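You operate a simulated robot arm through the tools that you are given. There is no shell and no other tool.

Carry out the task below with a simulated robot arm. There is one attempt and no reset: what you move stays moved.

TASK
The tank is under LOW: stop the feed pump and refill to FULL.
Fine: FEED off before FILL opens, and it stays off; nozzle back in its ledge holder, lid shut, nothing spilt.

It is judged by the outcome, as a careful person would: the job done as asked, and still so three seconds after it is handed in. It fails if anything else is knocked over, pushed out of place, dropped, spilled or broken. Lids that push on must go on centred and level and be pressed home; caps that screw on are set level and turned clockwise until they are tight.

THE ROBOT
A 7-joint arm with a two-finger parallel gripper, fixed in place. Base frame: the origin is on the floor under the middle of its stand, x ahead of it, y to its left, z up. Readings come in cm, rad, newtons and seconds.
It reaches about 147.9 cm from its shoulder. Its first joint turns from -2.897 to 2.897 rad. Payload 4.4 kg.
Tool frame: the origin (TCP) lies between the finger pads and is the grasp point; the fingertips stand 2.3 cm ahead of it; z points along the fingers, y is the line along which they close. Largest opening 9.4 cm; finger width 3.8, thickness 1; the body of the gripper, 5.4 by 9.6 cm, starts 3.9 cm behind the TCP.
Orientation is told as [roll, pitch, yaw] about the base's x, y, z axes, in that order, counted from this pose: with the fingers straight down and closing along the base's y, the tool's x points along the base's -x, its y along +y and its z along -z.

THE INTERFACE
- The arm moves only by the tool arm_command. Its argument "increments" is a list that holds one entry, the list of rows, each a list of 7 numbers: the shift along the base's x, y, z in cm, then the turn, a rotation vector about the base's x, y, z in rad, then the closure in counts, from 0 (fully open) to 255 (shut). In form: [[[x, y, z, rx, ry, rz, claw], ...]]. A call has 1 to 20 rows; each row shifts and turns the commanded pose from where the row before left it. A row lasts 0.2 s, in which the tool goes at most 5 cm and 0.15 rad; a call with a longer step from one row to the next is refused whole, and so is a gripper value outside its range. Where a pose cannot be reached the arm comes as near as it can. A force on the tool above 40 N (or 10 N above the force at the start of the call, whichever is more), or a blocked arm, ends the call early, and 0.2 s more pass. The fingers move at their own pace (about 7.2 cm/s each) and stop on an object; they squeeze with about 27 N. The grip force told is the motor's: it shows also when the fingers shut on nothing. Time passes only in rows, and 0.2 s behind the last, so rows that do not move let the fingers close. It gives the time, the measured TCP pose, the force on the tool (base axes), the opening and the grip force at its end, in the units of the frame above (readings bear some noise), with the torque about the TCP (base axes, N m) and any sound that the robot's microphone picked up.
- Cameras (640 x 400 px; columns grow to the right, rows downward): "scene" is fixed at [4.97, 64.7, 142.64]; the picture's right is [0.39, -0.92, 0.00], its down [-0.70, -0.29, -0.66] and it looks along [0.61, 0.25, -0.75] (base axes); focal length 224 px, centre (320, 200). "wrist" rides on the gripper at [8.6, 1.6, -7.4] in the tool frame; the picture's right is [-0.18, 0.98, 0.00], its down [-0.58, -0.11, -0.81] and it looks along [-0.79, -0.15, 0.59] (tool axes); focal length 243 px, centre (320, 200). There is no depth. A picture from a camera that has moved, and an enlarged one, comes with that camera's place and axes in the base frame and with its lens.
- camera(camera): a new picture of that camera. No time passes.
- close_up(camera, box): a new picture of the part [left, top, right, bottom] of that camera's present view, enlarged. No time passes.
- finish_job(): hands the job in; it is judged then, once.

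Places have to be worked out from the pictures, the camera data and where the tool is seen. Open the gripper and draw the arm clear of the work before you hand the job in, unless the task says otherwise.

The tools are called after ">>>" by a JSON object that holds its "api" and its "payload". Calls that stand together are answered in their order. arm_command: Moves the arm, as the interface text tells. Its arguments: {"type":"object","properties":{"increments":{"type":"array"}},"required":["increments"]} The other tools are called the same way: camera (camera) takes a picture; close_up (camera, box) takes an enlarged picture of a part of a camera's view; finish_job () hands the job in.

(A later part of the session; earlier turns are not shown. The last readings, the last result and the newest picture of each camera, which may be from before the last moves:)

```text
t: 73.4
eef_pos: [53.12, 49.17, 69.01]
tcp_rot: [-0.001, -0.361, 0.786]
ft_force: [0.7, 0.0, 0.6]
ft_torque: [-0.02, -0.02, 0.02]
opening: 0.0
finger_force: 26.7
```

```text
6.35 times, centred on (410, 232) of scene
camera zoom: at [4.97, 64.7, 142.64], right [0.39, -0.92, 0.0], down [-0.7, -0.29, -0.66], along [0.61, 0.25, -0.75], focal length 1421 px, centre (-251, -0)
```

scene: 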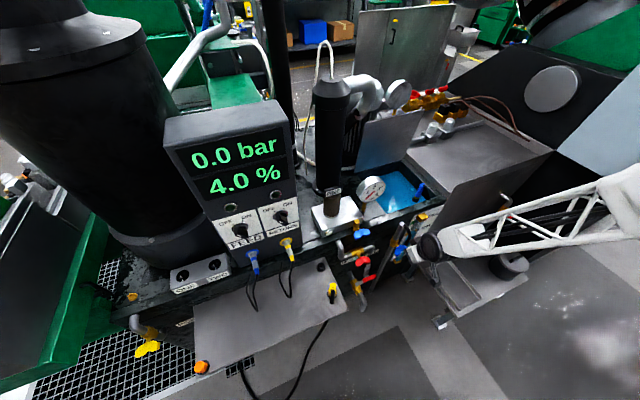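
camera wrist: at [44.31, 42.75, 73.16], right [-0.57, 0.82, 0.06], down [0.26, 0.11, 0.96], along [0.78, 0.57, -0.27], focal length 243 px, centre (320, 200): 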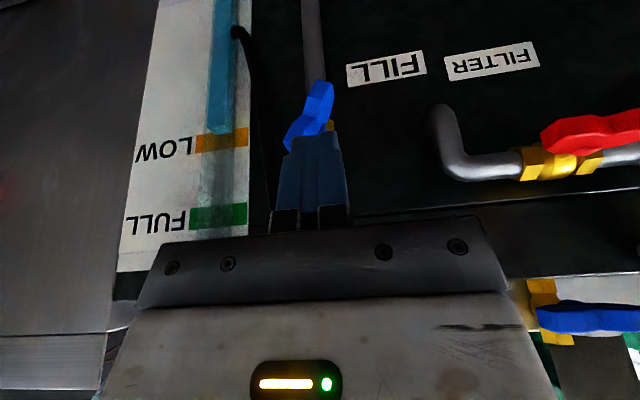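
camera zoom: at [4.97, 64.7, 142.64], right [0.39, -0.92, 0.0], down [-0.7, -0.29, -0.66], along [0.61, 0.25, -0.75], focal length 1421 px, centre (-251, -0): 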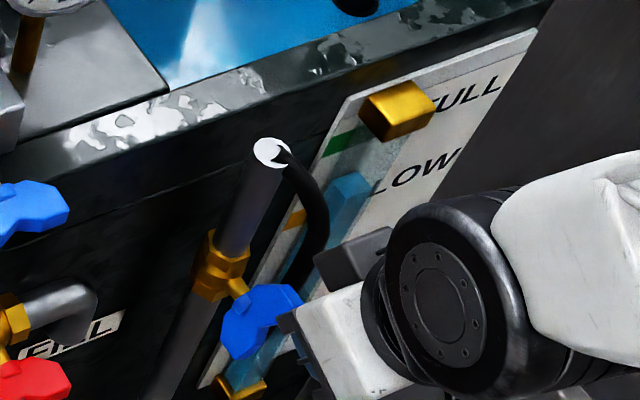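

The level is now at y=150. Two more waits, then I'll throttle down.

>>> {"api": "arm_command", "payload": {"increments": [[[0, 0, 0, 0, 0, 0, 255], [0, 0, 0, 0, 0, 0, 255], [0, 0, 0, 0, 0, 0, 255], [0, 0, 0, 0, 0, 0, 255], [0, 0, 0, 0, 0, 0, 255], [0, 0, 0, 0, 0, 0, 255], [0, 0, 0, 0, 0, 0, 255], [0, 0, 0, 0, 0, 0, 255], [0, 0, 0, 0, 0, 0, 255], [0, 0, 0, 0, 0, 0, 255], [0, 0, 0, 0, 0, 0, 255], [0, 0, 0, 0, 0, 0, 255], [0, 0, 0, 0, 0, 0, 255], [0, 0, 0, 0, 0, 0, 255], [0, 0, 0, 0, 0, 0, 255], [0, 0, 0, 0, 0, 0, 255], [0, 0, 0, 0, 0, 0, 255], [0, 0, 0, 0, 0, 0, 255], [0, 0, 0, 0, 0, 0, 255], [0, 0, 0, 0, 0, 0, 255]]]}}

>>> {"api": "arm_command", "payload": {"increments": [[[0, 0, 0, 0, 0, 0, 255], [0, 0, 0, 0, 0, 0, 255], [0, 0, 0, 0, 0, 0, 255], [0, 0, 0, 0, 0, 0, 255], [0, 0, 0, 0, 0, 0, 255], [0, 0, 0, 0, 0, 0, 255], [0, 0, 0, 0, 0, 0, 255], [0, 0, 0, 0, 0, 0, 255]]]}}

>>> {"api": "close_up", "payload": {"camera": "wrist", "box": [150, 140, 310, 240]}}

>>> {"api": "camera", "payload": {"camera": "wrist"}}

```text
t: 77.6
eef_pos: [53.0, 49.18, 69.18]
tcp_rot: [0.0, -0.361, 0.785]
ft_force: [-0.4, -0.3, 0.1]
ft_torque: [-0.02, 0.01, 0.0]
opening: 0.0
finger_force: 27.2
```

```text
t: 79.4
eef_pos: [53.16, 49.12, 69.1]
tcp_rot: [0.0, -0.362, 0.786]
ft_force: [0.8, -0.1, -0.1]
ft_torque: [-0.01, -0.01, 0.03]
opening: 0.0
finger_force: 27.0
```

```text
4.00 times, centred on (230, 190) of wrist
camera zoom: at [44.31, 42.76, 73.16], right [-0.57, 0.82, 0.06], down [0.26, 0.11, 0.96], along [0.78, 0.57, -0.27], focal length 970 px, centre (680, 240)
```

zoom: 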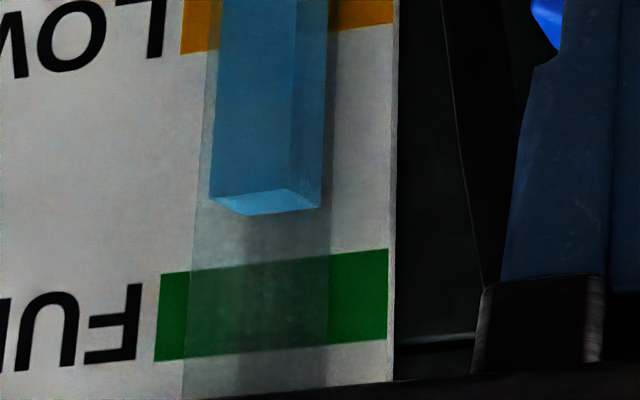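

```text
taken
camera wrist: at [44.31, 42.76, 73.16], right [-0.57, 0.82, 0.06], down [0.26, 0.11, 0.96], along [0.78, 0.57, -0.27], focal length 243 px, centre (320, 200)
```

wrist: 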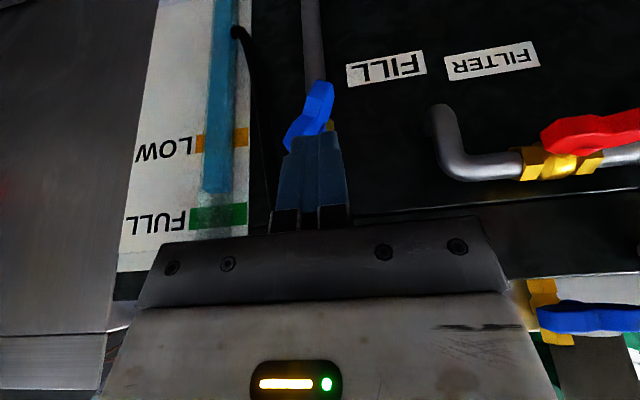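

Level is at y=216 of FULL band 262–352 (centre ≈307). I'm moving the finger in to the upper-left side of the raised wing, ready to close.

>>> {"api": "arm_command", "payload": {"increments": [[[1.5, 1.5, 0, 0, 0, 0, 255], [1.4, 1.4, 0, 0, 0, 0, 255], [0, 0, -1.2, 0, 0, 0, 255], [0, 0, -1.0, 0, 0, 0, 255]]]}}

>>> {"api": "camera", "payload": {"camera": "wrist"}}

>>> {"api": "close_up", "payload": {"camera": "wrist", "box": [120, 60, 376, 240]}}

```text
t: 80.4
eef_pos: [56.01, 52.18, 67.03]
tcp_rot: [-0.001, -0.36, 0.785]
ft_force: [-0.5, -0.1, -0.8]
ft_torque: [-0.01, 0.02, 0.02]
opening: 0.01
finger_force: 27.1
```

```text
taken
camera wrist: at [47.17, 45.72, 71.05], right [-0.57, 0.82, 0.06], down [0.26, 0.11, 0.96], along [0.78, 0.57, -0.27], focal length 243 px, centre (320, 200)
```

wrist: 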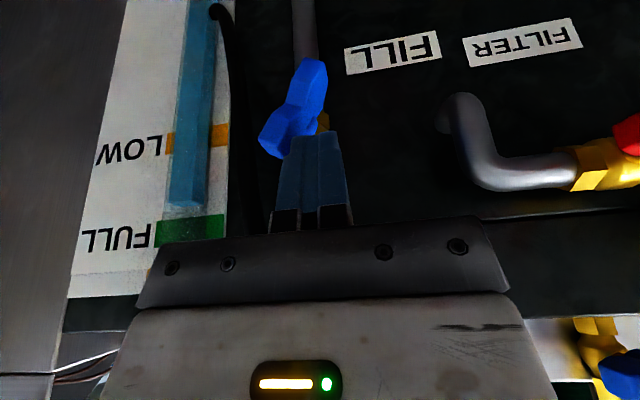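

```text
2.22 times, centred on (248, 150) of wrist
camera zoom: at [47.17, 45.72, 71.05], right [-0.57, 0.82, 0.06], down [0.26, 0.11, 0.96], along [0.78, 0.57, -0.27], focal length 539 px, centre (480, 311)
```

zoom: 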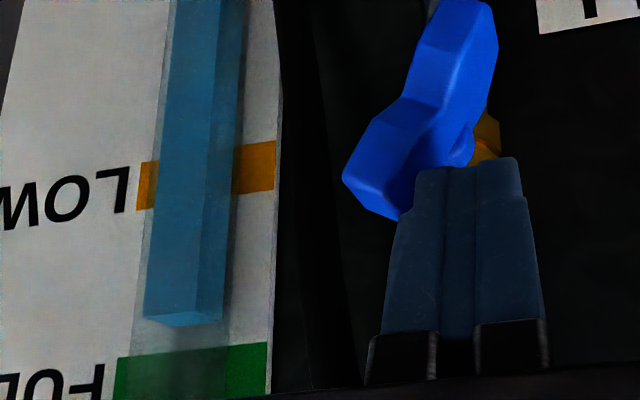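

Finger is positioned against the raised wing. Throttling: pushing right and slightly down to bring the valve to roughly 25–30° open.

>>> {"api": "arm_command", "payload": {"increments": [[[0.42, -0.42, -0.05, 0, 0, 0, 255], [0.42, -0.42, -0.3, 0, 0, 0, 255], [0.35, -0.35, -0.4, 0, 0, 0, 255]]]}}

>>> {"api": "camera", "payload": {"camera": "wrist"}}

>>> {"api": "close_up", "payload": {"camera": "wrist", "box": [120, 60, 376, 240]}}

>>> {"api": "close_up", "payload": {"camera": "scene", "box": [370, 160, 470, 223]}}

```text
t: 81.2
eef_pos: [57.22, 50.9, 66.21]
tcp_rot: [0.001, -0.36, 0.783]
ft_force: [-0.7, 0.5, 1.6]
ft_torque: [-0.02, -0.02, 0.03]
opening: 0.0
finger_force: 27.1
```

```text
taken
camera wrist: at [48.32, 44.48, 70.27], right [-0.57, 0.82, 0.06], down [0.26, 0.11, 0.96], along [0.78, 0.57, -0.27], focal length 243 px, centre (320, 200)
```

wrist: 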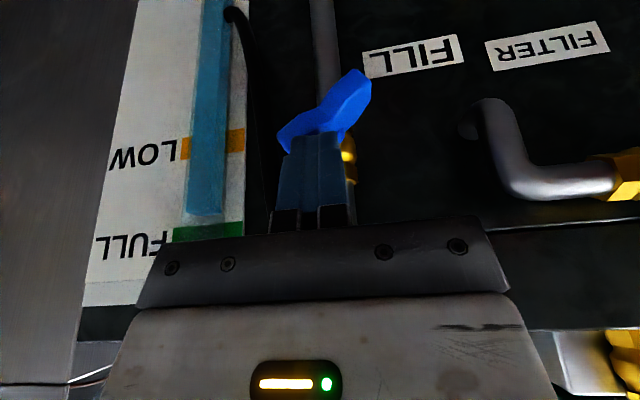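

```text
2.22 times, centred on (248, 150) of wrist
camera zoom: at [48.32, 44.48, 70.27], right [-0.57, 0.82, 0.06], down [0.26, 0.11, 0.96], along [0.78, 0.57, -0.27], focal length 539 px, centre (480, 311)
```

zoom: 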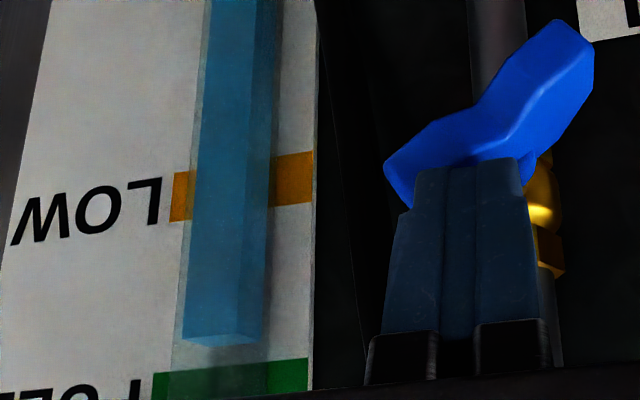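

```text
6.35 times, centred on (420, 192) of scene
camera zoom: at [4.97, 64.7, 142.64], right [0.39, -0.92, 0.0], down [-0.7, -0.29, -0.66], along [0.61, 0.25, -0.75], focal length 1421 px, centre (-315, 254)
```

zoom: 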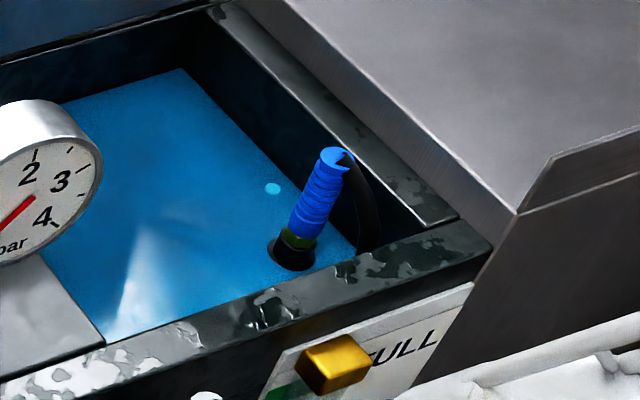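

Now about 35° open. I'll step back to the standby view to read the level against FULL precisely.

>>> {"api": "arm_command", "payload": {"increments": [[[-0.3, 0.3, 0.9, 0, 0, 0, 255], [-1.5, -1.5, 1.2, 0, 0, 0, 255], [-1.4, -1.4, 0.9, 0, 0, 0, 255]]]}}

>>> {"api": "camera", "payload": {"camera": "wrist"}}

>>> {"api": "close_up", "payload": {"camera": "wrist", "box": [150, 140, 310, 240]}}

```text
t: 82.0
eef_pos: [53.9, 48.27, 69.22]
tcp_rot: [-0.002, -0.362, 0.785]
ft_force: [-0.3, -0.7, 0.0]
ft_torque: [0.03, 0.02, 0.0]
opening: 0.02
finger_force: 27.0
```

```text
taken
camera wrist: at [45.15, 41.9, 73.28], right [-0.57, 0.82, 0.06], down [0.26, 0.11, 0.96], along [0.78, 0.57, -0.27], focal length 243 px, centre (320, 200)
```

wrist: 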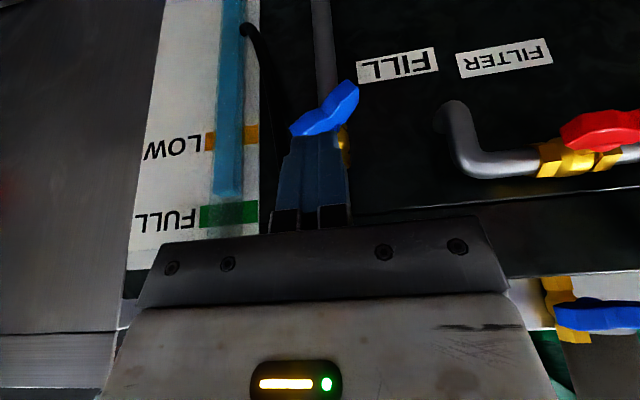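

```text
4.00 times, centred on (230, 190) of wrist
camera zoom: at [45.15, 41.9, 73.28], right [-0.57, 0.82, 0.06], down [0.26, 0.11, 0.96], along [0.78, 0.57, -0.27], focal length 970 px, centre (680, 240)
```

zoom: 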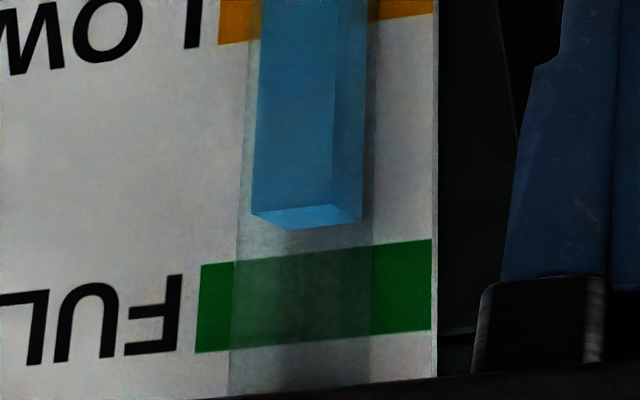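

Level y≈230 versus FULL centre ≈300. Waiting 4 s at this reduced flow.

>>> {"api": "arm_command", "payload": {"increments": [[[0, 0, 0, 0, 0, 0, 255], [0, 0, 0, 0, 0, 0, 255], [0, 0, 0, 0, 0, 0, 255], [0, 0, 0, 0, 0, 0, 255], [0, 0, 0, 0, 0, 0, 255], [0, 0, 0, 0, 0, 0, 255], [0, 0, 0, 0, 0, 0, 255], [0, 0, 0, 0, 0, 0, 255], [0, 0, 0, 0, 0, 0, 255], [0, 0, 0, 0, 0, 0, 255], [0, 0, 0, 0, 0, 0, 255], [0, 0, 0, 0, 0, 0, 255], [0, 0, 0, 0, 0, 0, 255], [0, 0, 0, 0, 0, 0, 255], [0, 0, 0, 0, 0, 0, 255], [0, 0, 0, 0, 0, 0, 255], [0, 0, 0, 0, 0, 0, 255], [0, 0, 0, 0, 0, 0, 255], [0, 0, 0, 0, 0, 0, 255], [0, 0, 0, 0, 0, 0, 255]]]}}

>>> {"api": "close_up", "payload": {"camera": "wrist", "box": [150, 140, 310, 240]}}

>>> {"api": "close_up", "payload": {"camera": "scene", "box": [390, 205, 440, 236]}}

```text
t: 86.2
eef_pos: [53.94, 48.29, 69.27]
tcp_rot: [-0.002, -0.362, 0.787]
ft_force: [0.5, 0.3, 0.4]
ft_torque: [0.04, 0.0, -0.01]
opening: 0.01
finger_force: 27.5
```

```text
4.00 times, centred on (230, 190) of wrist
camera zoom: at [45.16, 41.91, 73.28], right [-0.57, 0.82, 0.06], down [0.26, 0.11, 0.96], along [0.78, 0.57, -0.27], focal length 970 px, centre (680, 240)
```

zoom: 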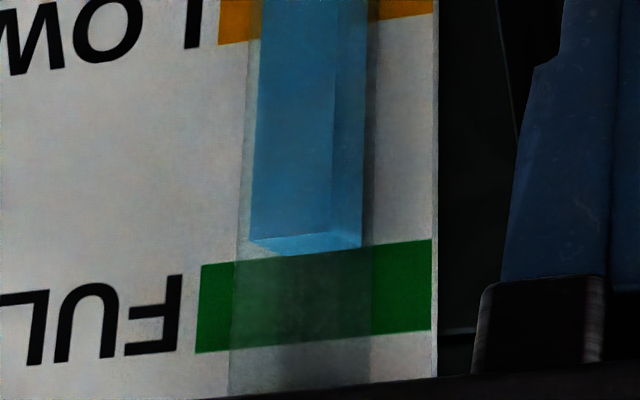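

```text
12.80 times, centred on (415, 220) of scene
camera zoom: at [4.97, 64.7, 142.64], right [0.39, -0.92, 0.0], down [-0.7, -0.29, -0.66], along [0.61, 0.25, -0.75], focal length 2864 px, centre (-896, -62)
```

zoom: 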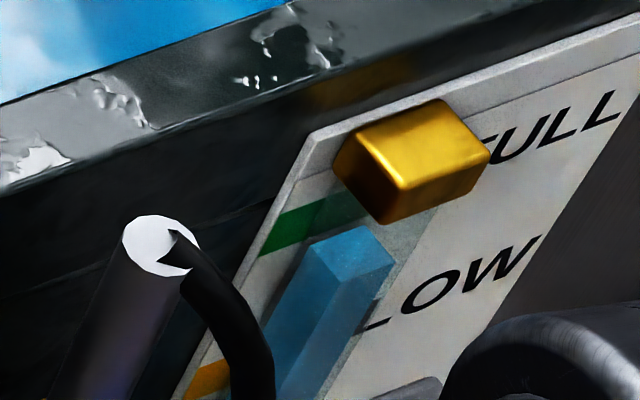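

Rate ≈6 px/s now; apparent level 255, aiming for ≈293 (band centre). Waiting another 4 s, then I'll close.

>>> {"api": "arm_command", "payload": {"increments": [[[0, 0, 0, 0, 0, 0, 255], [0, 0, 0, 0, 0, 0, 255], [0, 0, 0, 0, 0, 0, 255], [0, 0, 0, 0, 0, 0, 255], [0, 0, 0, 0, 0, 0, 255], [0, 0, 0, 0, 0, 0, 255], [0, 0, 0, 0, 0, 0, 255], [0, 0, 0, 0, 0, 0, 255], [0, 0, 0, 0, 0, 0, 255], [0, 0, 0, 0, 0, 0, 255], [0, 0, 0, 0, 0, 0, 255], [0, 0, 0, 0, 0, 0, 255], [0, 0, 0, 0, 0, 0, 255], [0, 0, 0, 0, 0, 0, 255], [0, 0, 0, 0, 0, 0, 255], [0, 0, 0, 0, 0, 0, 255], [0, 0, 0, 0, 0, 0, 255], [0, 0, 0, 0, 0, 0, 255], [0, 0, 0, 0, 0, 0, 255], [0, 0, 0, 0, 0, 0, 255]]]}}

>>> {"api": "close_up", "payload": {"camera": "wrist", "box": [150, 140, 310, 240]}}

>>> {"api": "close_up", "payload": {"camera": "scene", "box": [390, 205, 440, 236]}}

>>> {"api": "close_up", "payload": {"camera": "wrist", "box": [270, 60, 398, 140]}}

```text
t: 90.4
eef_pos: [53.97, 48.24, 69.28]
tcp_rot: [0.001, -0.359, 0.785]
ft_force: [-0.7, -0.1, -0.1]
ft_torque: [0.03, 0.01, 0.01]
opening: 0.0
finger_force: 27.2
```

```text
4.00 times, centred on (230, 190) of wrist
camera zoom: at [45.16, 41.91, 73.28], right [-0.57, 0.82, 0.06], down [0.26, 0.11, 0.96], along [0.78, 0.57, -0.27], focal length 970 px, centre (680, 240)
```

zoom: 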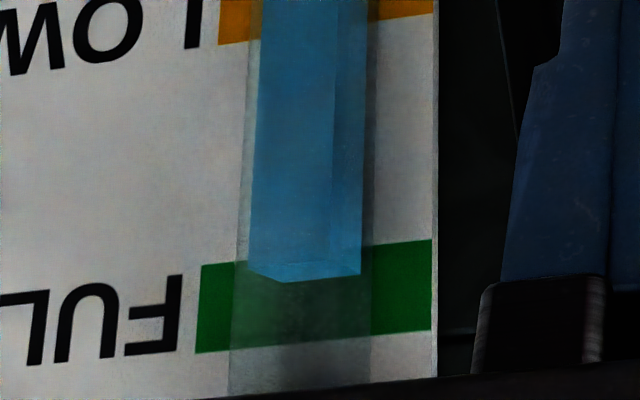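

```text
12.80 times, centred on (415, 220) of scene
camera zoom: at [4.97, 64.7, 142.64], right [0.39, -0.92, 0.0], down [-0.7, -0.29, -0.66], along [0.61, 0.25, -0.75], focal length 2864 px, centre (-896, -62)
```

zoom: 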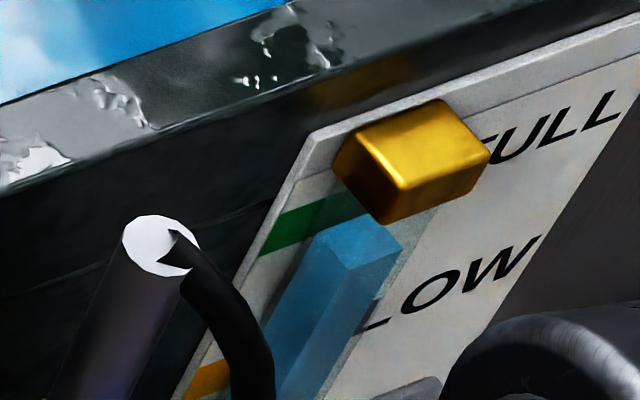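

```text
5.00 times, centred on (334, 100) of wrist
camera zoom: at [45.16, 41.91, 73.28], right [-0.57, 0.82, 0.06], down [0.26, 0.11, 0.96], along [0.78, 0.57, -0.27], focal length 1213 px, centre (250, 700)
```

zoom: 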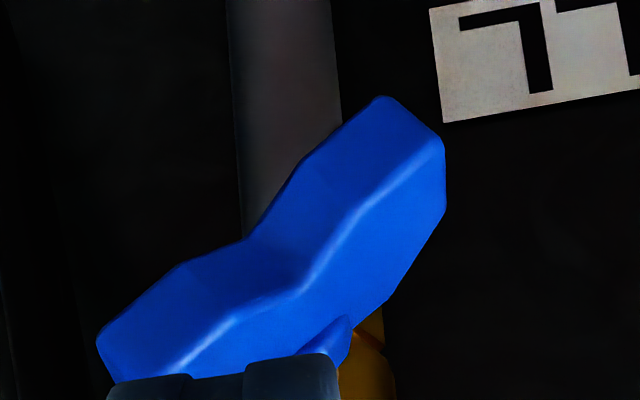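

True level is ≈12 px below centre. I'll hold 0.6 s more and then close: forward over the right wing, then press it down level.

>>> {"api": "arm_command", "payload": {"increments": [[[0, 0, 0, 0, 0, 0, 255], [0, 0, 0, 0, 0, 0, 255], [1.5, 1.5, 0, 0, 0, 0, 255], [1.47, 1.47, 0, 0, 0, 0, 255], [0.2, -0.2, -1.4, 0, 0, 0, 255], [0.2, -0.2, -1.3, 0, 0, 0, 255], [0, 0, -0.8, 0, 0, 0, 255], [0, 0, -0.5, 0, 0, 0, 255], [0, 0, 0, 0, 0, 0, 255]]]}}

>>> {"api": "camera", "payload": {"camera": "wrist"}}

>>> {"api": "close_up", "payload": {"camera": "wrist", "box": [120, 60, 376, 240]}}

>>> {"api": "close_up", "payload": {"camera": "scene", "box": [370, 160, 470, 223]}}

```text
t: 92.4
eef_pos: [57.39, 50.94, 65.2]
tcp_rot: [0.0, -0.36, 0.786]
ft_force: [-1.3, 0.3, -0.6]
ft_torque: [-0.02, 0.02, -0.02]
opening: 0.01
finger_force: 26.5
```

```text
taken
camera wrist: at [48.52, 44.53, 69.22], right [-0.57, 0.82, 0.06], down [0.26, 0.11, 0.96], along [0.78, 0.57, -0.27], focal length 243 px, centre (320, 200)
```

wrist: 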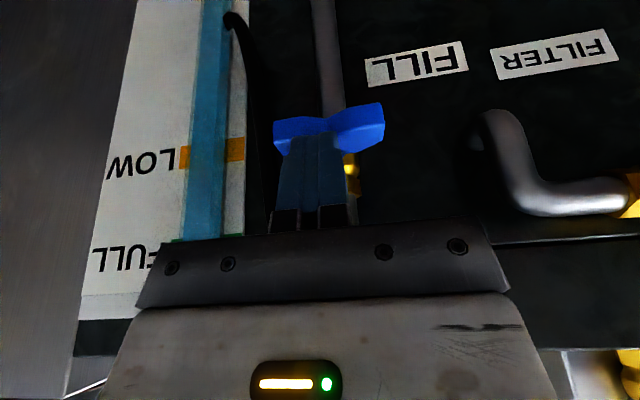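

```text
2.22 times, centred on (248, 150) of wrist
camera zoom: at [48.52, 44.53, 69.22], right [-0.57, 0.82, 0.06], down [0.26, 0.11, 0.96], along [0.78, 0.57, -0.27], focal length 539 px, centre (480, 311)
```

zoom: 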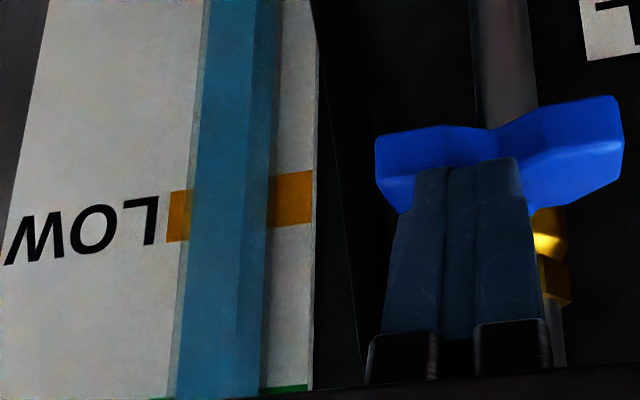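

```text
6.35 times, centred on (420, 192) of scene
camera zoom: at [4.97, 64.7, 142.64], right [0.39, -0.92, 0.0], down [-0.7, -0.29, -0.66], along [0.61, 0.25, -0.75], focal length 1421 px, centre (-315, 254)
```

zoom: 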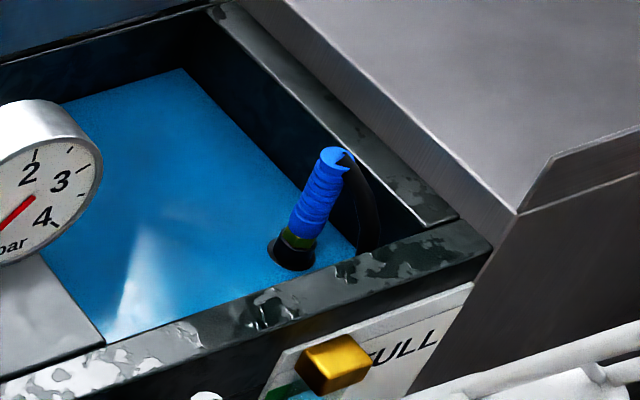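

The inflow dot is gone. The paddle looks perhaps 2–3° short of level, so I'll press a bit further to seat it against the closed stop.

>>> {"api": "arm_command", "payload": {"increments": [[[0.1, -0.1, -0.15, 0, 0, 0, 255], [0, 0, -0.15, 0, 0, 0, 255], [0, 0, -0.1, 0, 0, 0, 255]]]}}

>>> {"api": "close_up", "payload": {"camera": "wrist", "box": [220, 60, 420, 185]}}

```text
t: 93.0
eef_pos: [57.4, 50.87, 65.3]
tcp_rot: [-0.001, -0.361, 0.786]
ft_force: [-8.6, -5.0, 9.8]
ft_torque: [-0.12, 0.27, 0.08]
opening: 0.01
finger_force: 27.6
stopped in row 2: the force on the tool passed its limit at 48 N (the readings are from after the stop); the commanded pose is now the measured one
```

```text
3.20 times, centred on (320, 122) of wrist
camera zoom: at [48.62, 44.46, 69.19], right [-0.57, 0.82, 0.06], down [0.26, 0.11, 0.96], along [0.78, 0.57, -0.27], focal length 776 px, centre (320, 448)
```

zoom: 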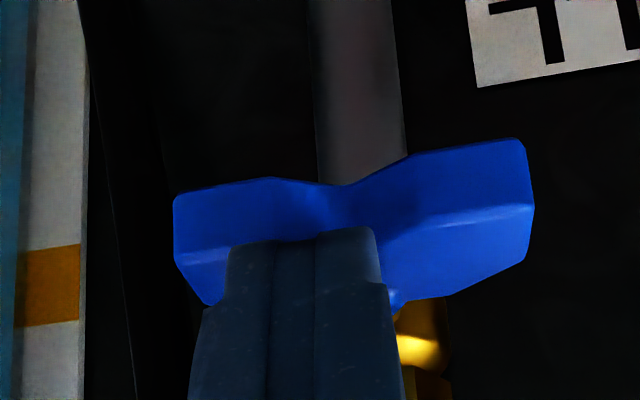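

It hit the closed stop, so FILL is fully shut. Lifting off and stepping back to check the final level.

>>> {"api": "arm_command", "payload": {"increments": [[[0, 0, 1.5, 0, 0, 0, 255], [-1, -1, 1.5, 0, 0, 0, 255], [-2, -2, 0.8, 0, 0, 0, 255], [0, 0, 0, 0, 0, 0, 255]]]}}

>>> {"api": "camera", "payload": {"camera": "wrist"}}

>>> {"api": "close_up", "payload": {"camera": "wrist", "box": [150, 140, 310, 240]}}

>>> {"api": "close_up", "payload": {"camera": "scene", "box": [390, 205, 440, 236]}}

```text
t: 94.0
eef_pos: [54.41, 47.87, 69.07]
tcp_rot: [0.0, -0.364, 0.786]
ft_force: [1.2, 0.7, 0.7]
ft_torque: [-0.01, 0.0, 0.02]
opening: 0.01
finger_force: 26.7
```

```text
taken
camera wrist: at [45.66, 41.49, 72.96], right [-0.57, 0.82, 0.06], down [0.26, 0.11, 0.96], along [0.78, 0.57, -0.27], focal length 243 px, centre (320, 200)
```

wrist: 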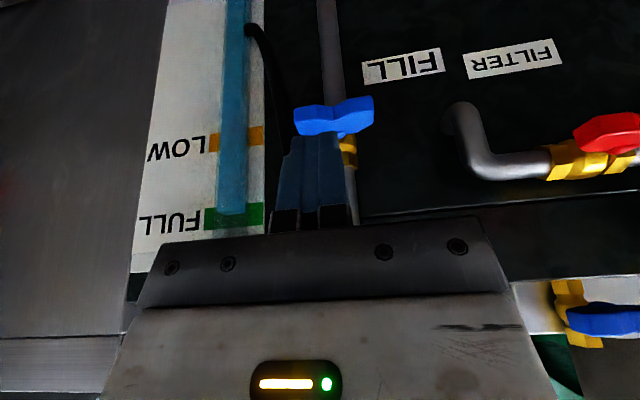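

```text
4.00 times, centred on (230, 190) of wrist
camera zoom: at [45.66, 41.49, 72.96], right [-0.57, 0.82, 0.06], down [0.26, 0.11, 0.96], along [0.78, 0.57, -0.27], focal length 970 px, centre (680, 240)
```

zoom: 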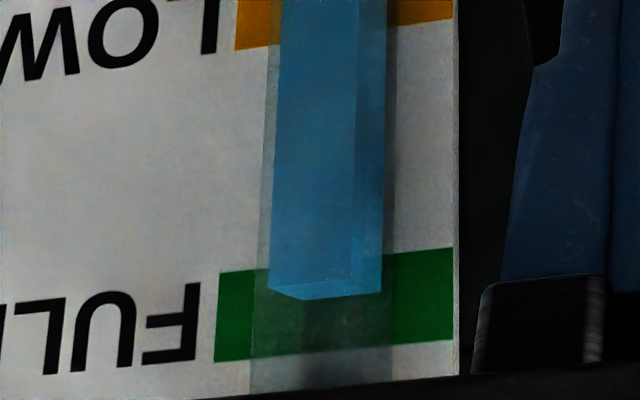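

```text
12.80 times, centred on (415, 220) of scene
camera zoom: at [4.97, 64.7, 142.64], right [0.39, -0.92, 0.0], down [-0.7, -0.29, -0.66], along [0.61, 0.25, -0.75], focal length 2864 px, centre (-896, -62)
```

zoom: 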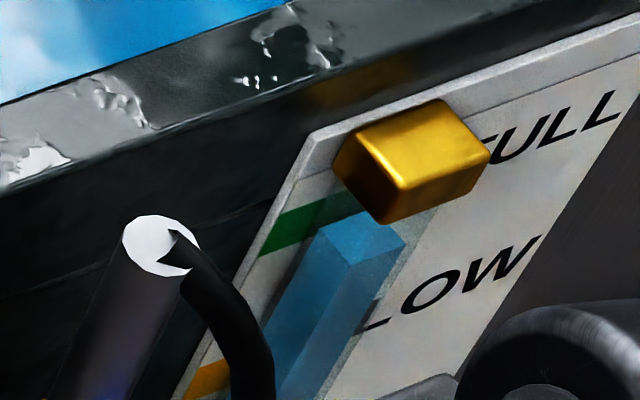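

The level sits in the middle of the FULL band and FILL is shut. Next is the nozzle: I'll rise, level the hand, open the gripper and go look at the blue nozzle from above.

>>> {"api": "arm_command", "payload": {"increments": [[[-1, -1, 4.5, 0, 0, 0, 255], [-0.5, -0.5, 4.5, -0.085, 0.085, 0, 150], [0, 0, 4.5, -0.085, 0.085, 0, 0], [0, 0, 4.5, -0.085, 0.085, 0, 0], [0, 0, 4.5, 0, 0, 0, 0], [0, 0, 4.5, 0, 0, 0, 0], [2, -1, 3.5, 0, 0, 0, 0], [3, 0, 0, 0, 0, 0, 0], [3, 0, 0, 0, 0, 0, 0], [2, 0, 0, 0, 0, 0, 0], [0, 0, 0, 0, 0, 0, 0]]]}}

>>> {"api": "camera", "payload": {"camera": "wrist"}}

>>> {"api": "camera", "payload": {"camera": "scene"}}

```text
t: 96.4
eef_pos: [62.9, 45.54, 99.42]
tcp_rot: [0.001, -0.003, 0.787]
ft_force: [0.7, 0.5, -0.3]
ft_torque: [-0.01, -0.01, 0.0]
opening: 9.38
finger_force: 0.1
```

```text
taken
camera wrist: at [55.66, 40.48, 106.95], right [-0.57, 0.82, 0.0], down [0.49, 0.33, 0.81], along [0.67, 0.46, -0.59], focal length 243 px, centre (320, 200)
```

wrist: 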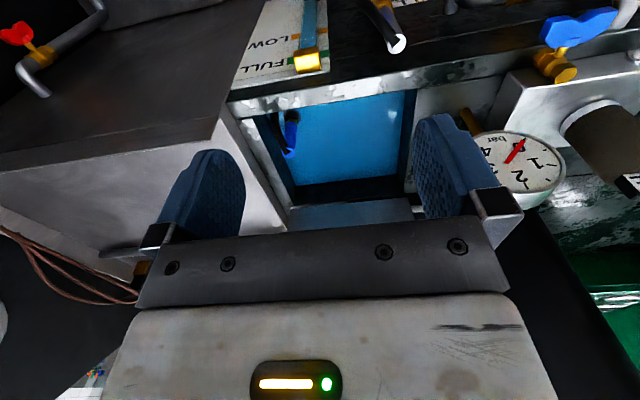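

```text
taken
```

scene: 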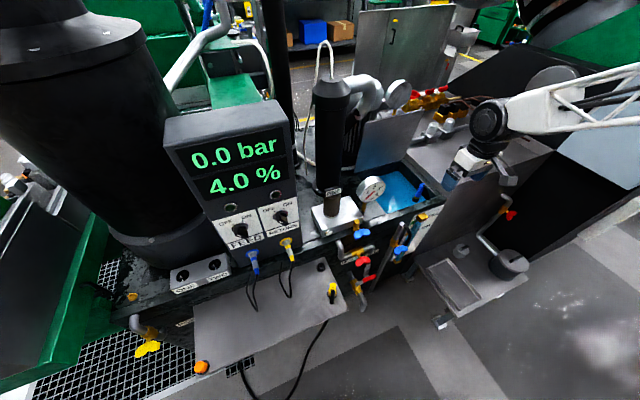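

Shifting right so the nozzle is centred in the wrist view.

>>> {"api": "arm_command", "payload": {"increments": [[[2.5, -2.5, -1.5, 0, 0, 0, 0], [2.5, -2.5, -1.5, 0, 0, 0, 0], [0, 0, 0, 0, 0, 0, 0]]]}}

>>> {"api": "camera", "payload": {"camera": "wrist"}}

>>> {"api": "close_up", "payload": {"camera": "wrist", "box": [240, 80, 400, 180]}}

>>> {"api": "close_up", "payload": {"camera": "scene", "box": [340, 100, 500, 200]}}

```text
t: 97.2
eef_pos: [67.82, 40.29, 96.44]
tcp_rot: [-0.002, 0.0, 0.785]
ft_force: [-1.0, -0.1, 0.3]
ft_torque: [0.0, -0.01, 0.03]
opening: 9.4
finger_force: 0.0
```

```text
taken
camera wrist: at [60.61, 35.32, 103.91], right [-0.57, 0.82, 0.0], down [0.49, 0.33, 0.81], along [0.67, 0.46, -0.59], focal length 243 px, centre (320, 200)
```

wrist: 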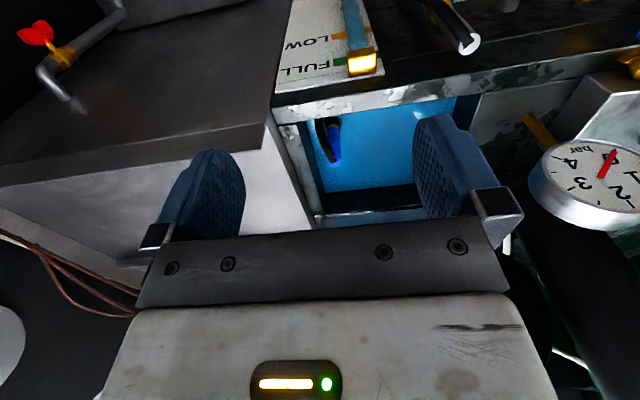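

```text
4.00 times, centred on (320, 130) of wrist
camera zoom: at [60.61, 35.32, 103.91], right [-0.57, 0.82, 0.0], down [0.49, 0.33, 0.81], along [0.67, 0.46, -0.59], focal length 970 px, centre (320, 480)
```

zoom: 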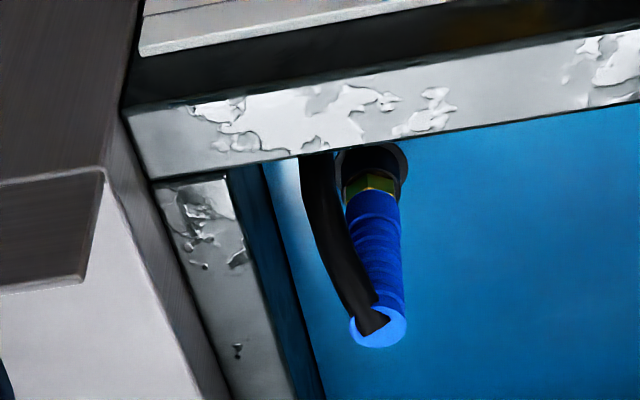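

```text
4.00 times, centred on (420, 150) of scene
camera zoom: at [4.97, 64.7, 142.64], right [0.39, -0.92, 0.0], down [-0.7, -0.29, -0.66], along [0.61, 0.25, -0.75], focal length 895 px, centre (-80, 400)
```

zoom: 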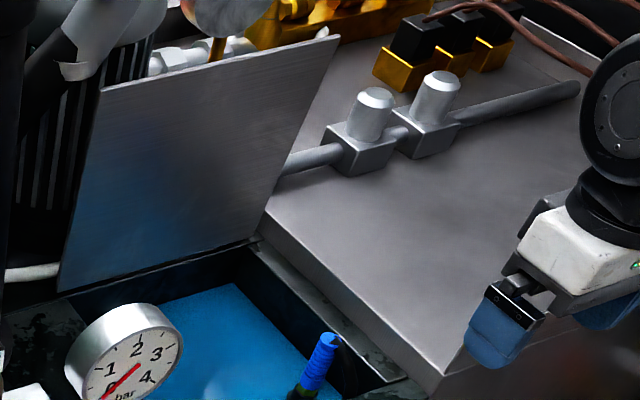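

The nozzle top triangulates to (80.1, 51.15, 79.2), with the hose leaving toward −y. I'll turn the hand to close along x so the hose passes between the fingers, narrow the opening to 5 cm, and move above the nozzle.

>>> {"api": "arm_command", "payload": {"increments": [[[0, 0, 0, 0, 0, 0.131, 119], [0, 0, 0, 0, 0, 0.131, 119], [0, 0, 0, 0, 0, 0.131, 119], [0, 0, 0, 0, 0, 0.131, 119], [0, 0, 0, 0, 0, 0.131, 119], [0, 0, 0, 0, 0, 0.131, 119], [3, 2.7, 0, 0, 0, 0, 119], [3, 2.7, 0, 0, 0, 0, 119], [3, 2.7, 0, 0, 0, 0, 119], [0, 0, 0, 0, 0, 0, 119]]]}}

>>> {"api": "camera", "payload": {"camera": "wrist"}}

>>> {"api": "camera", "payload": {"camera": "scene"}}

```text
t: 99.4
eef_pos: [76.85, 48.26, 96.55]
tcp_rot: [-0.001, 0.0, 1.573]
ft_force: [0.0, 0.0, -0.8]
ft_torque: [0.0, 0.02, 0.02]
opening: 5.01
finger_force: 0.1
```

```text
taken
camera wrist: at [75.16, 39.68, 104.03], right [-0.98, 0.18, 0.0], down [0.11, 0.58, 0.81], along [0.15, 0.79, -0.59], focal length 243 px, centre (320, 200)
```

wrist: 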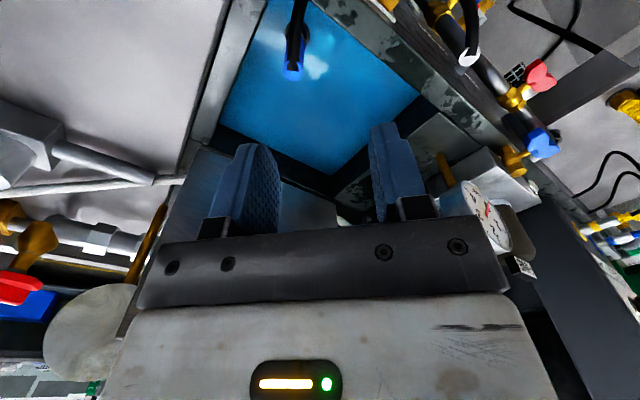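

```text
taken
```

scene: 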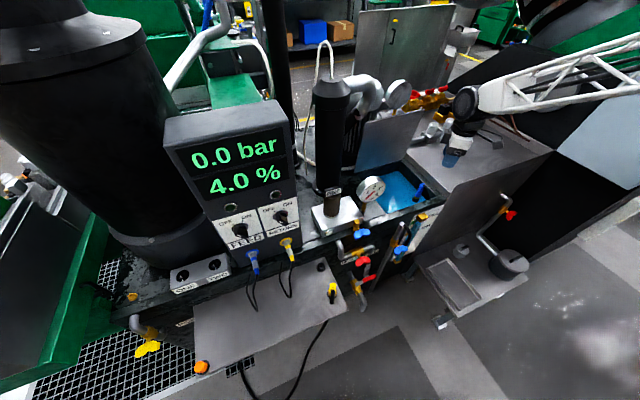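

The nozzle estimate holds (80.05, 51.0). Moving directly above it and lowering to a hover.

>>> {"api": "arm_command", "payload": {"increments": [[[1.6, 1.4, 0, 0, 0, 0, 119], [1.6, 1.4, -2, 0, 0, 0, 119], [0, 0, -3, 0, 0, 0, 119], [0, 0, -3, 0, 0, 0, 119], [0, 0, 0, 0, 0, 0, 119]]]}}

>>> {"api": "camera", "payload": {"camera": "wrist"}}

>>> {"api": "close_up", "payload": {"camera": "wrist", "box": [220, 60, 420, 185]}}

>>> {"api": "close_up", "payload": {"camera": "scene", "box": [380, 130, 480, 193]}}

```text
t: 100.6
eef_pos: [80.12, 51.39, 88.4]
tcp_rot: [-0.001, -0.001, 1.573]
ft_force: [-0.4, -0.2, 0.4]
ft_torque: [0.0, -0.03, 0.0]
opening: 5.0
finger_force: 0.1
```

```text
taken
camera wrist: at [78.44, 42.71, 95.98], right [-0.98, 0.18, 0.0], down [0.11, 0.58, 0.81], along [0.15, 0.79, -0.59], focal length 243 px, centre (320, 200)
```

wrist: 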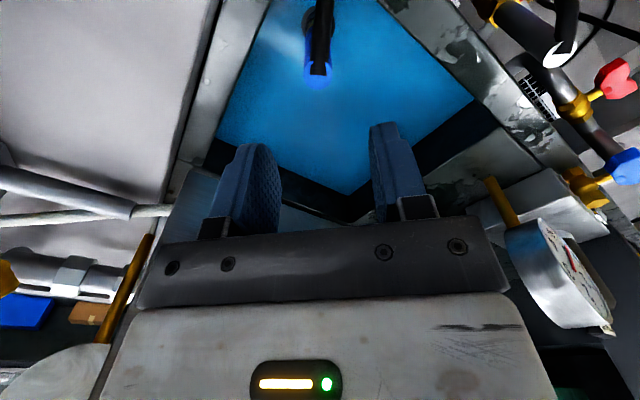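

```text
3.20 times, centred on (320, 122) of wrist
camera zoom: at [78.44, 42.71, 95.98], right [-0.98, 0.18, 0.0], down [0.11, 0.58, 0.81], along [0.15, 0.79, -0.59], focal length 776 px, centre (320, 448)
```

zoom: 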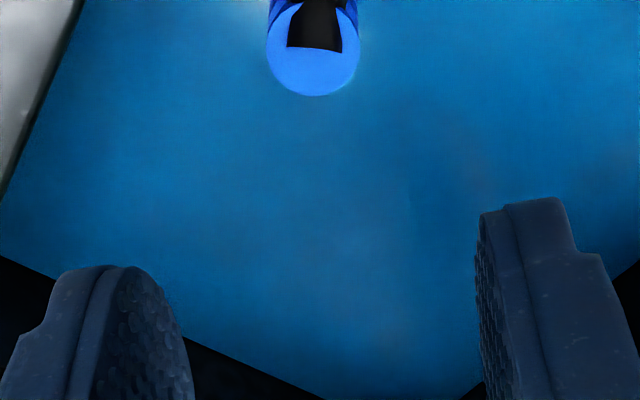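

```text
6.35 times, centred on (430, 162) of scene
camera zoom: at [4.97, 64.7, 142.64], right [0.39, -0.92, 0.0], down [-0.7, -0.29, -0.66], along [0.61, 0.25, -0.75], focal length 1421 px, centre (-378, 444)
```

zoom: 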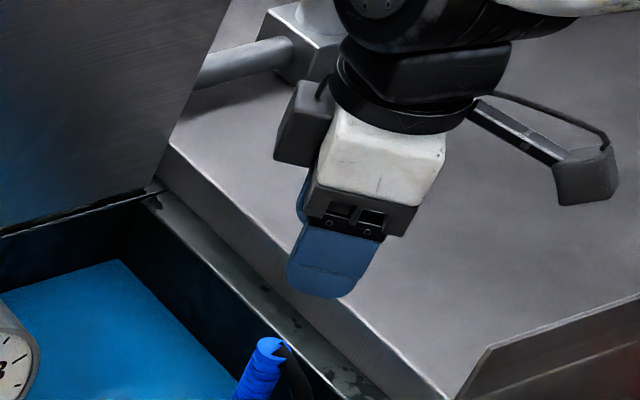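

Nozzle centre confirmed at (80.15, 51.0). Nudging y and descending so the fingers flank the ridged grip.

>>> {"api": "arm_command", "payload": {"increments": [[[0, -0.35, -3, 0, 0, 0, 119], [0, 0, -3, 0, 0, 0, 119], [0, 0, -3, 0, 0, 0, 119], [0, 0, -2.5, 0, 0, 0, 119], [0, 0, 0, 0, 0, 0, 119]]]}}

>>> {"api": "camera", "payload": {"camera": "wrist"}}

>>> {"api": "close_up", "payload": {"camera": "scene", "box": [380, 150, 480, 213]}}

```text
t: 101.8
eef_pos: [80.07, 50.81, 77.05]
tcp_rot: [-0.001, -0.001, 1.573]
ft_force: [-0.6, -0.5, -0.2]
ft_torque: [0.0, -0.04, 0.0]
opening: 5.01
finger_force: 0.0
```

```text
taken
camera wrist: at [78.45, 42.25, 84.56], right [-0.98, 0.18, 0.0], down [0.11, 0.58, 0.81], along [0.15, 0.79, -0.59], focal length 243 px, centre (320, 200)
```

wrist: 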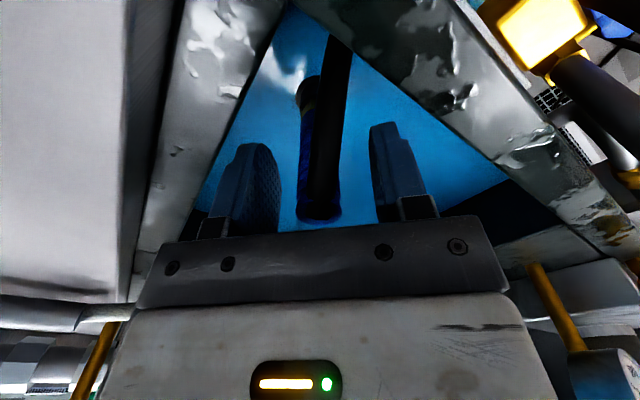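

```text
6.35 times, centred on (430, 182) of scene
camera zoom: at [4.97, 64.7, 142.64], right [0.39, -0.92, 0.0], down [-0.7, -0.29, -0.66], along [0.61, 0.25, -0.75], focal length 1421 px, centre (-378, 318)
```

zoom: 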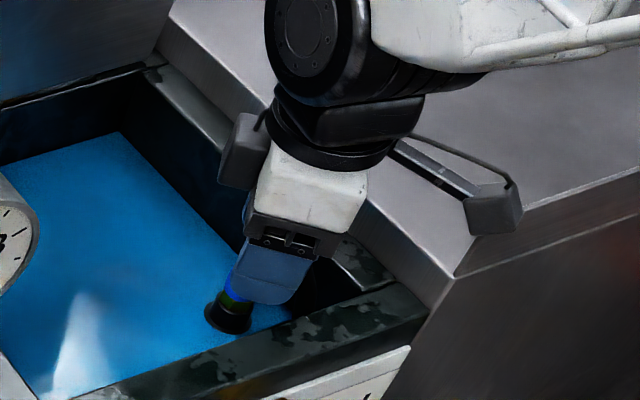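

The grip is between the fingers with the hose in the gap. Closing.

>>> {"api": "arm_command", "payload": {"increments": [[[0, 0.15, -0.2, 0, 0, 0, 150], [0, 0, 0, 0, 0, 0, 190], [0, 0, 0, 0, 0, 0, 230], [0, 0, 0, 0, 0, 0, 230], [0, 0, 0, 0, 0, 0, 230]]]}}

>>> {"api": "camera", "payload": {"camera": "wrist"}}

```text
t: 103.0
eef_pos: [80.12, 51.08, 76.81]
tcp_rot: [-0.002, -0.001, 1.573]
ft_force: [0.9, -0.4, -0.4]
ft_torque: [0.02, -0.04, 0.01]
opening: 2.02
finger_force: 27.0
```

```text
taken
camera wrist: at [78.42, 42.43, 84.33], right [-0.98, 0.18, 0.0], down [0.11, 0.58, 0.81], along [0.15, 0.79, -0.59], focal length 243 px, centre (320, 200)
```

wrist: 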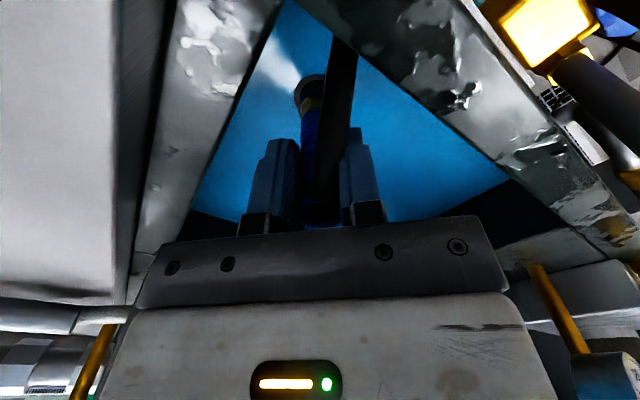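

Gripped firmly (2.0 cm, 27 N). Lifting straight up slowly and watching.

>>> {"api": "arm_command", "payload": {"increments": [[[0, 0, 1, 0, 0, 0, 230], [0, 0, 1.5, 0, 0, 0, 230], [0, 0, 2, 0, 0, 0, 230], [0, 0, 2, 0, 0, 0, 230], [0, 0, 0, 0, 0, 0, 230]]]}}

>>> {"api": "camera", "payload": {"camera": "wrist"}}

>>> {"api": "close_up", "payload": {"camera": "scene", "box": [360, 130, 488, 210]}}

```text
t: 104.2
eef_pos: [80.18, 51.0, 83.27]
tcp_rot: [0.0, 0.0, 1.572]
ft_force: [-0.3, -0.3, -0.6]
ft_torque: [0.05, 0.04, 0.03]
opening: 1.99
finger_force: 27.1
```

```text
taken
camera wrist: at [78.43, 42.37, 90.82], right [-0.98, 0.18, 0.0], down [0.11, 0.58, 0.81], along [0.15, 0.79, -0.59], focal length 243 px, centre (320, 200)
```

wrist: 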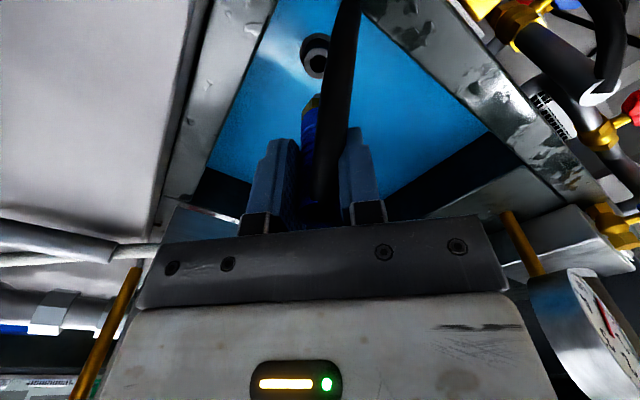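

```text
5.00 times, centred on (424, 170) of scene
camera zoom: at [4.97, 64.7, 142.64], right [0.39, -0.92, 0.0], down [-0.7, -0.29, -0.66], along [0.61, 0.25, -0.75], focal length 1119 px, centre (-200, 350)
```

zoom: 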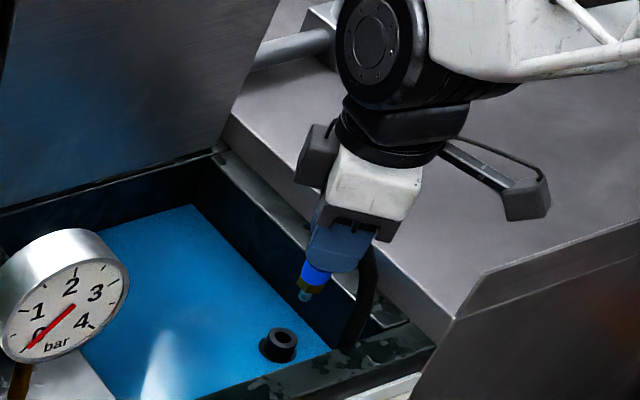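

The nozzle came out cleanly, with its short spout tip about 7 cm below the TCP. Raising and drawing back from the bench before travelling left.

>>> {"api": "arm_command", "payload": {"increments": [[[0, 0, 3, 0, 0, 0, 230], [0, 0, 3, 0, 0, 0, 230], [0, 0, 3, 0, 0, 0, 230], [0, 0, 3, 0, 0, 0, 230], [0, 0, 3, 0, 0, 0, 230], [-2, -2, 0, 0, 0, 0, 230], [-2, -2, 0, 0, 0, 0, 230], [-2, -2, 0, 0, 0, 0, 230], [-2, -2, 0, 0, 0, 0, 230], [-2, -2, 0, 0, 0, 0, 230], [-2, -2, 0, 0, 0, 0, 230], [0, 0, 0, 0, 0, 0, 230]]]}}

>>> {"api": "camera", "payload": {"camera": "wrist"}}

>>> {"api": "camera", "payload": {"camera": "scene"}}

```text
t: 106.8
eef_pos: [68.2, 38.95, 98.17]
tcp_rot: [-0.002, 0.0, 1.571]
ft_force: [-0.1, 0.2, -0.4]
ft_torque: [0.0, -0.01, 0.01]
opening: 1.99
finger_force: 27.1
```

```text
taken
camera wrist: at [66.49, 30.27, 105.73], right [-0.98, 0.18, 0.0], down [0.11, 0.58, 0.81], along [0.15, 0.79, -0.59], focal length 243 px, centre (320, 200)
```

wrist: 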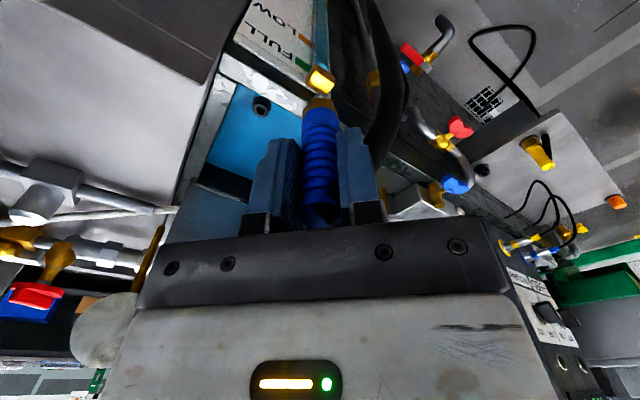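

```text
taken
```

scene: 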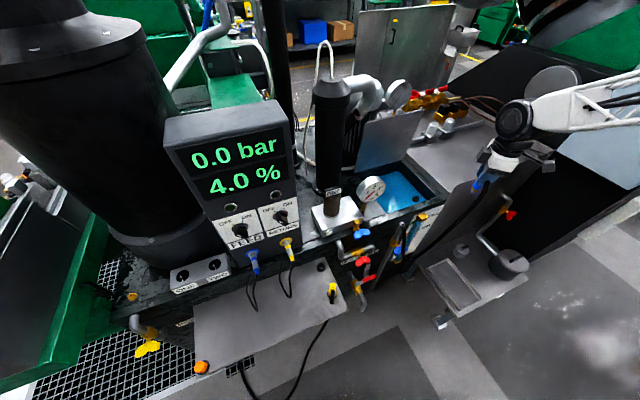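

Travelling left along the bench at n≈76, z≈98 (above all the valves).

>>> {"api": "arm_command", "payload": {"increments": [[[-2.5, 2.5, 0, 0, 0, 0, 230], [-2.5, 2.5, 0, 0, 0, 0, 230], [-2.5, 2.5, 0, 0, 0, 0, 230], [-2.5, 2.5, 0, 0, 0, 0, 230], [-2.5, 2.5, 0, 0, 0, 0, 230], [-2.5, 2.5, 0, 0, 0, 0, 230], [-2.5, 2.5, 0, 0, 0, 0, 230], [-2.5, 2.5, 0, 0, 0, 0, 230], [-2.5, 2.5, 0, 0, 0, 0, 230], [-2.5, 2.5, 0, 0, 0, 0, 230], [0, 0, 0, 0, 0, 0, 230]]]}}

>>> {"api": "camera", "payload": {"camera": "wrist"}}

>>> {"api": "camera", "payload": {"camera": "scene"}}

```text
t: 109.2
eef_pos: [43.27, 64.21, 98.27]
tcp_rot: [-0.001, 0.0, 1.573]
ft_force: [-0.2, -0.3, -0.7]
ft_torque: [-0.01, 0.04, 0.01]
opening: 1.99
finger_force: 27.4
```

```text
taken
camera wrist: at [41.56, 55.51, 105.84], right [-0.98, 0.18, 0.0], down [0.11, 0.58, 0.81], along [0.15, 0.79, -0.59], focal length 243 px, centre (320, 200)
```

wrist: 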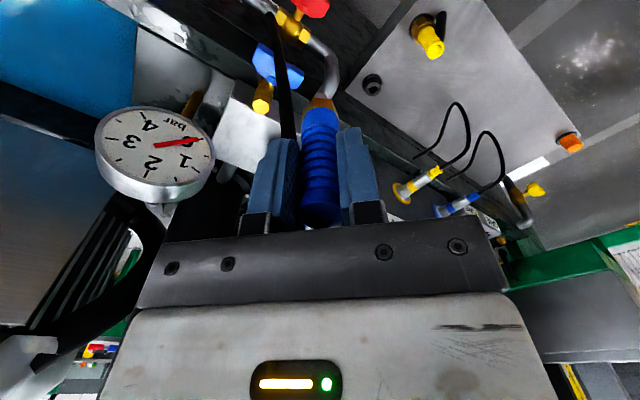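

```text
taken
```

scene: 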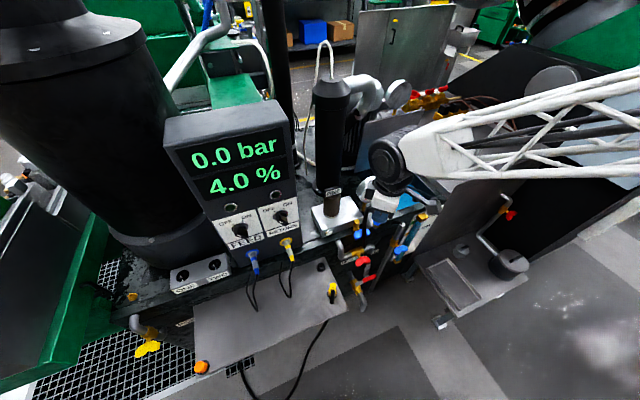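

The empty ledge cup is visible near (372, 85) in the wrist image. Zooming to fix its position.

>>> {"api": "close_up", "payload": {"camera": "wrist", "box": [330, 50, 410, 100]}}

>>> {"api": "close_up", "payload": {"camera": "scene", "box": [300, 250, 340, 275]}}

>>> {"api": "close_up", "payload": {"camera": "wrist", "box": [280, 80, 380, 142]}}

```text
8.00 times, centred on (370, 75) of wrist
camera zoom: at [41.56, 55.51, 105.84], right [-0.98, 0.18, 0.0], down [0.11, 0.58, 0.81], along [0.15, 0.79, -0.59], focal length 1941 px, centre (-80, 1200)
```

zoom: 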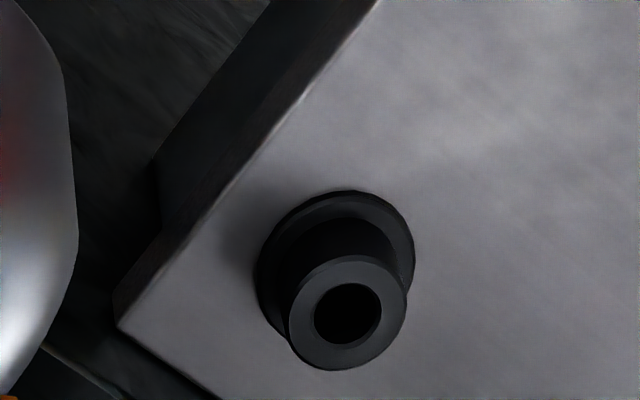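

```text
16.00 times, centred on (320, 262) of scene
camera zoom: at [4.97, 64.7, 142.64], right [0.39, -0.92, 0.0], down [-0.7, -0.29, -0.66], along [0.61, 0.25, -0.75], focal length 3580 px, centre (320, -800)
```

zoom: 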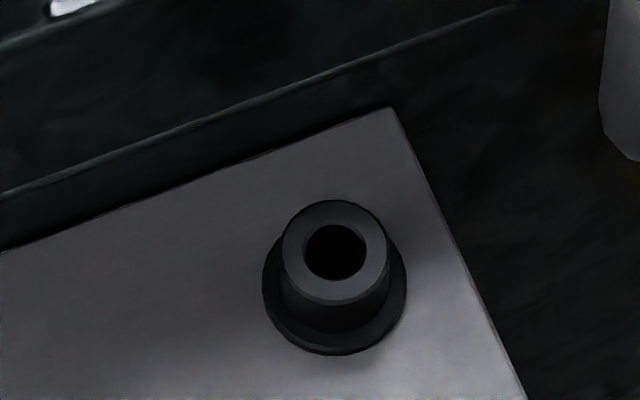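

```text
6.40 times, centred on (330, 111) of wrist
camera zoom: at [41.56, 55.51, 105.84], right [-0.98, 0.18, 0.0], down [0.11, 0.58, 0.81], along [0.15, 0.79, -0.59], focal length 1553 px, centre (256, 770)
```

zoom: 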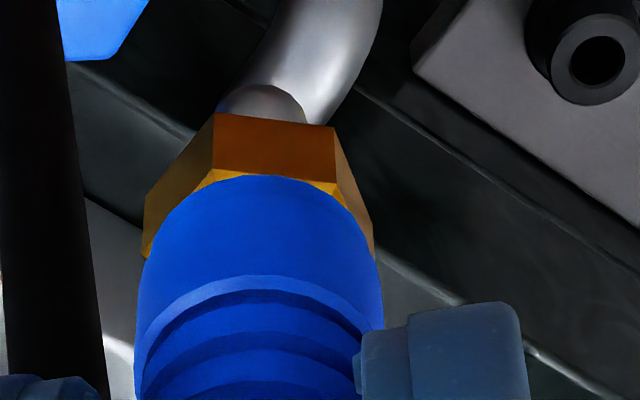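

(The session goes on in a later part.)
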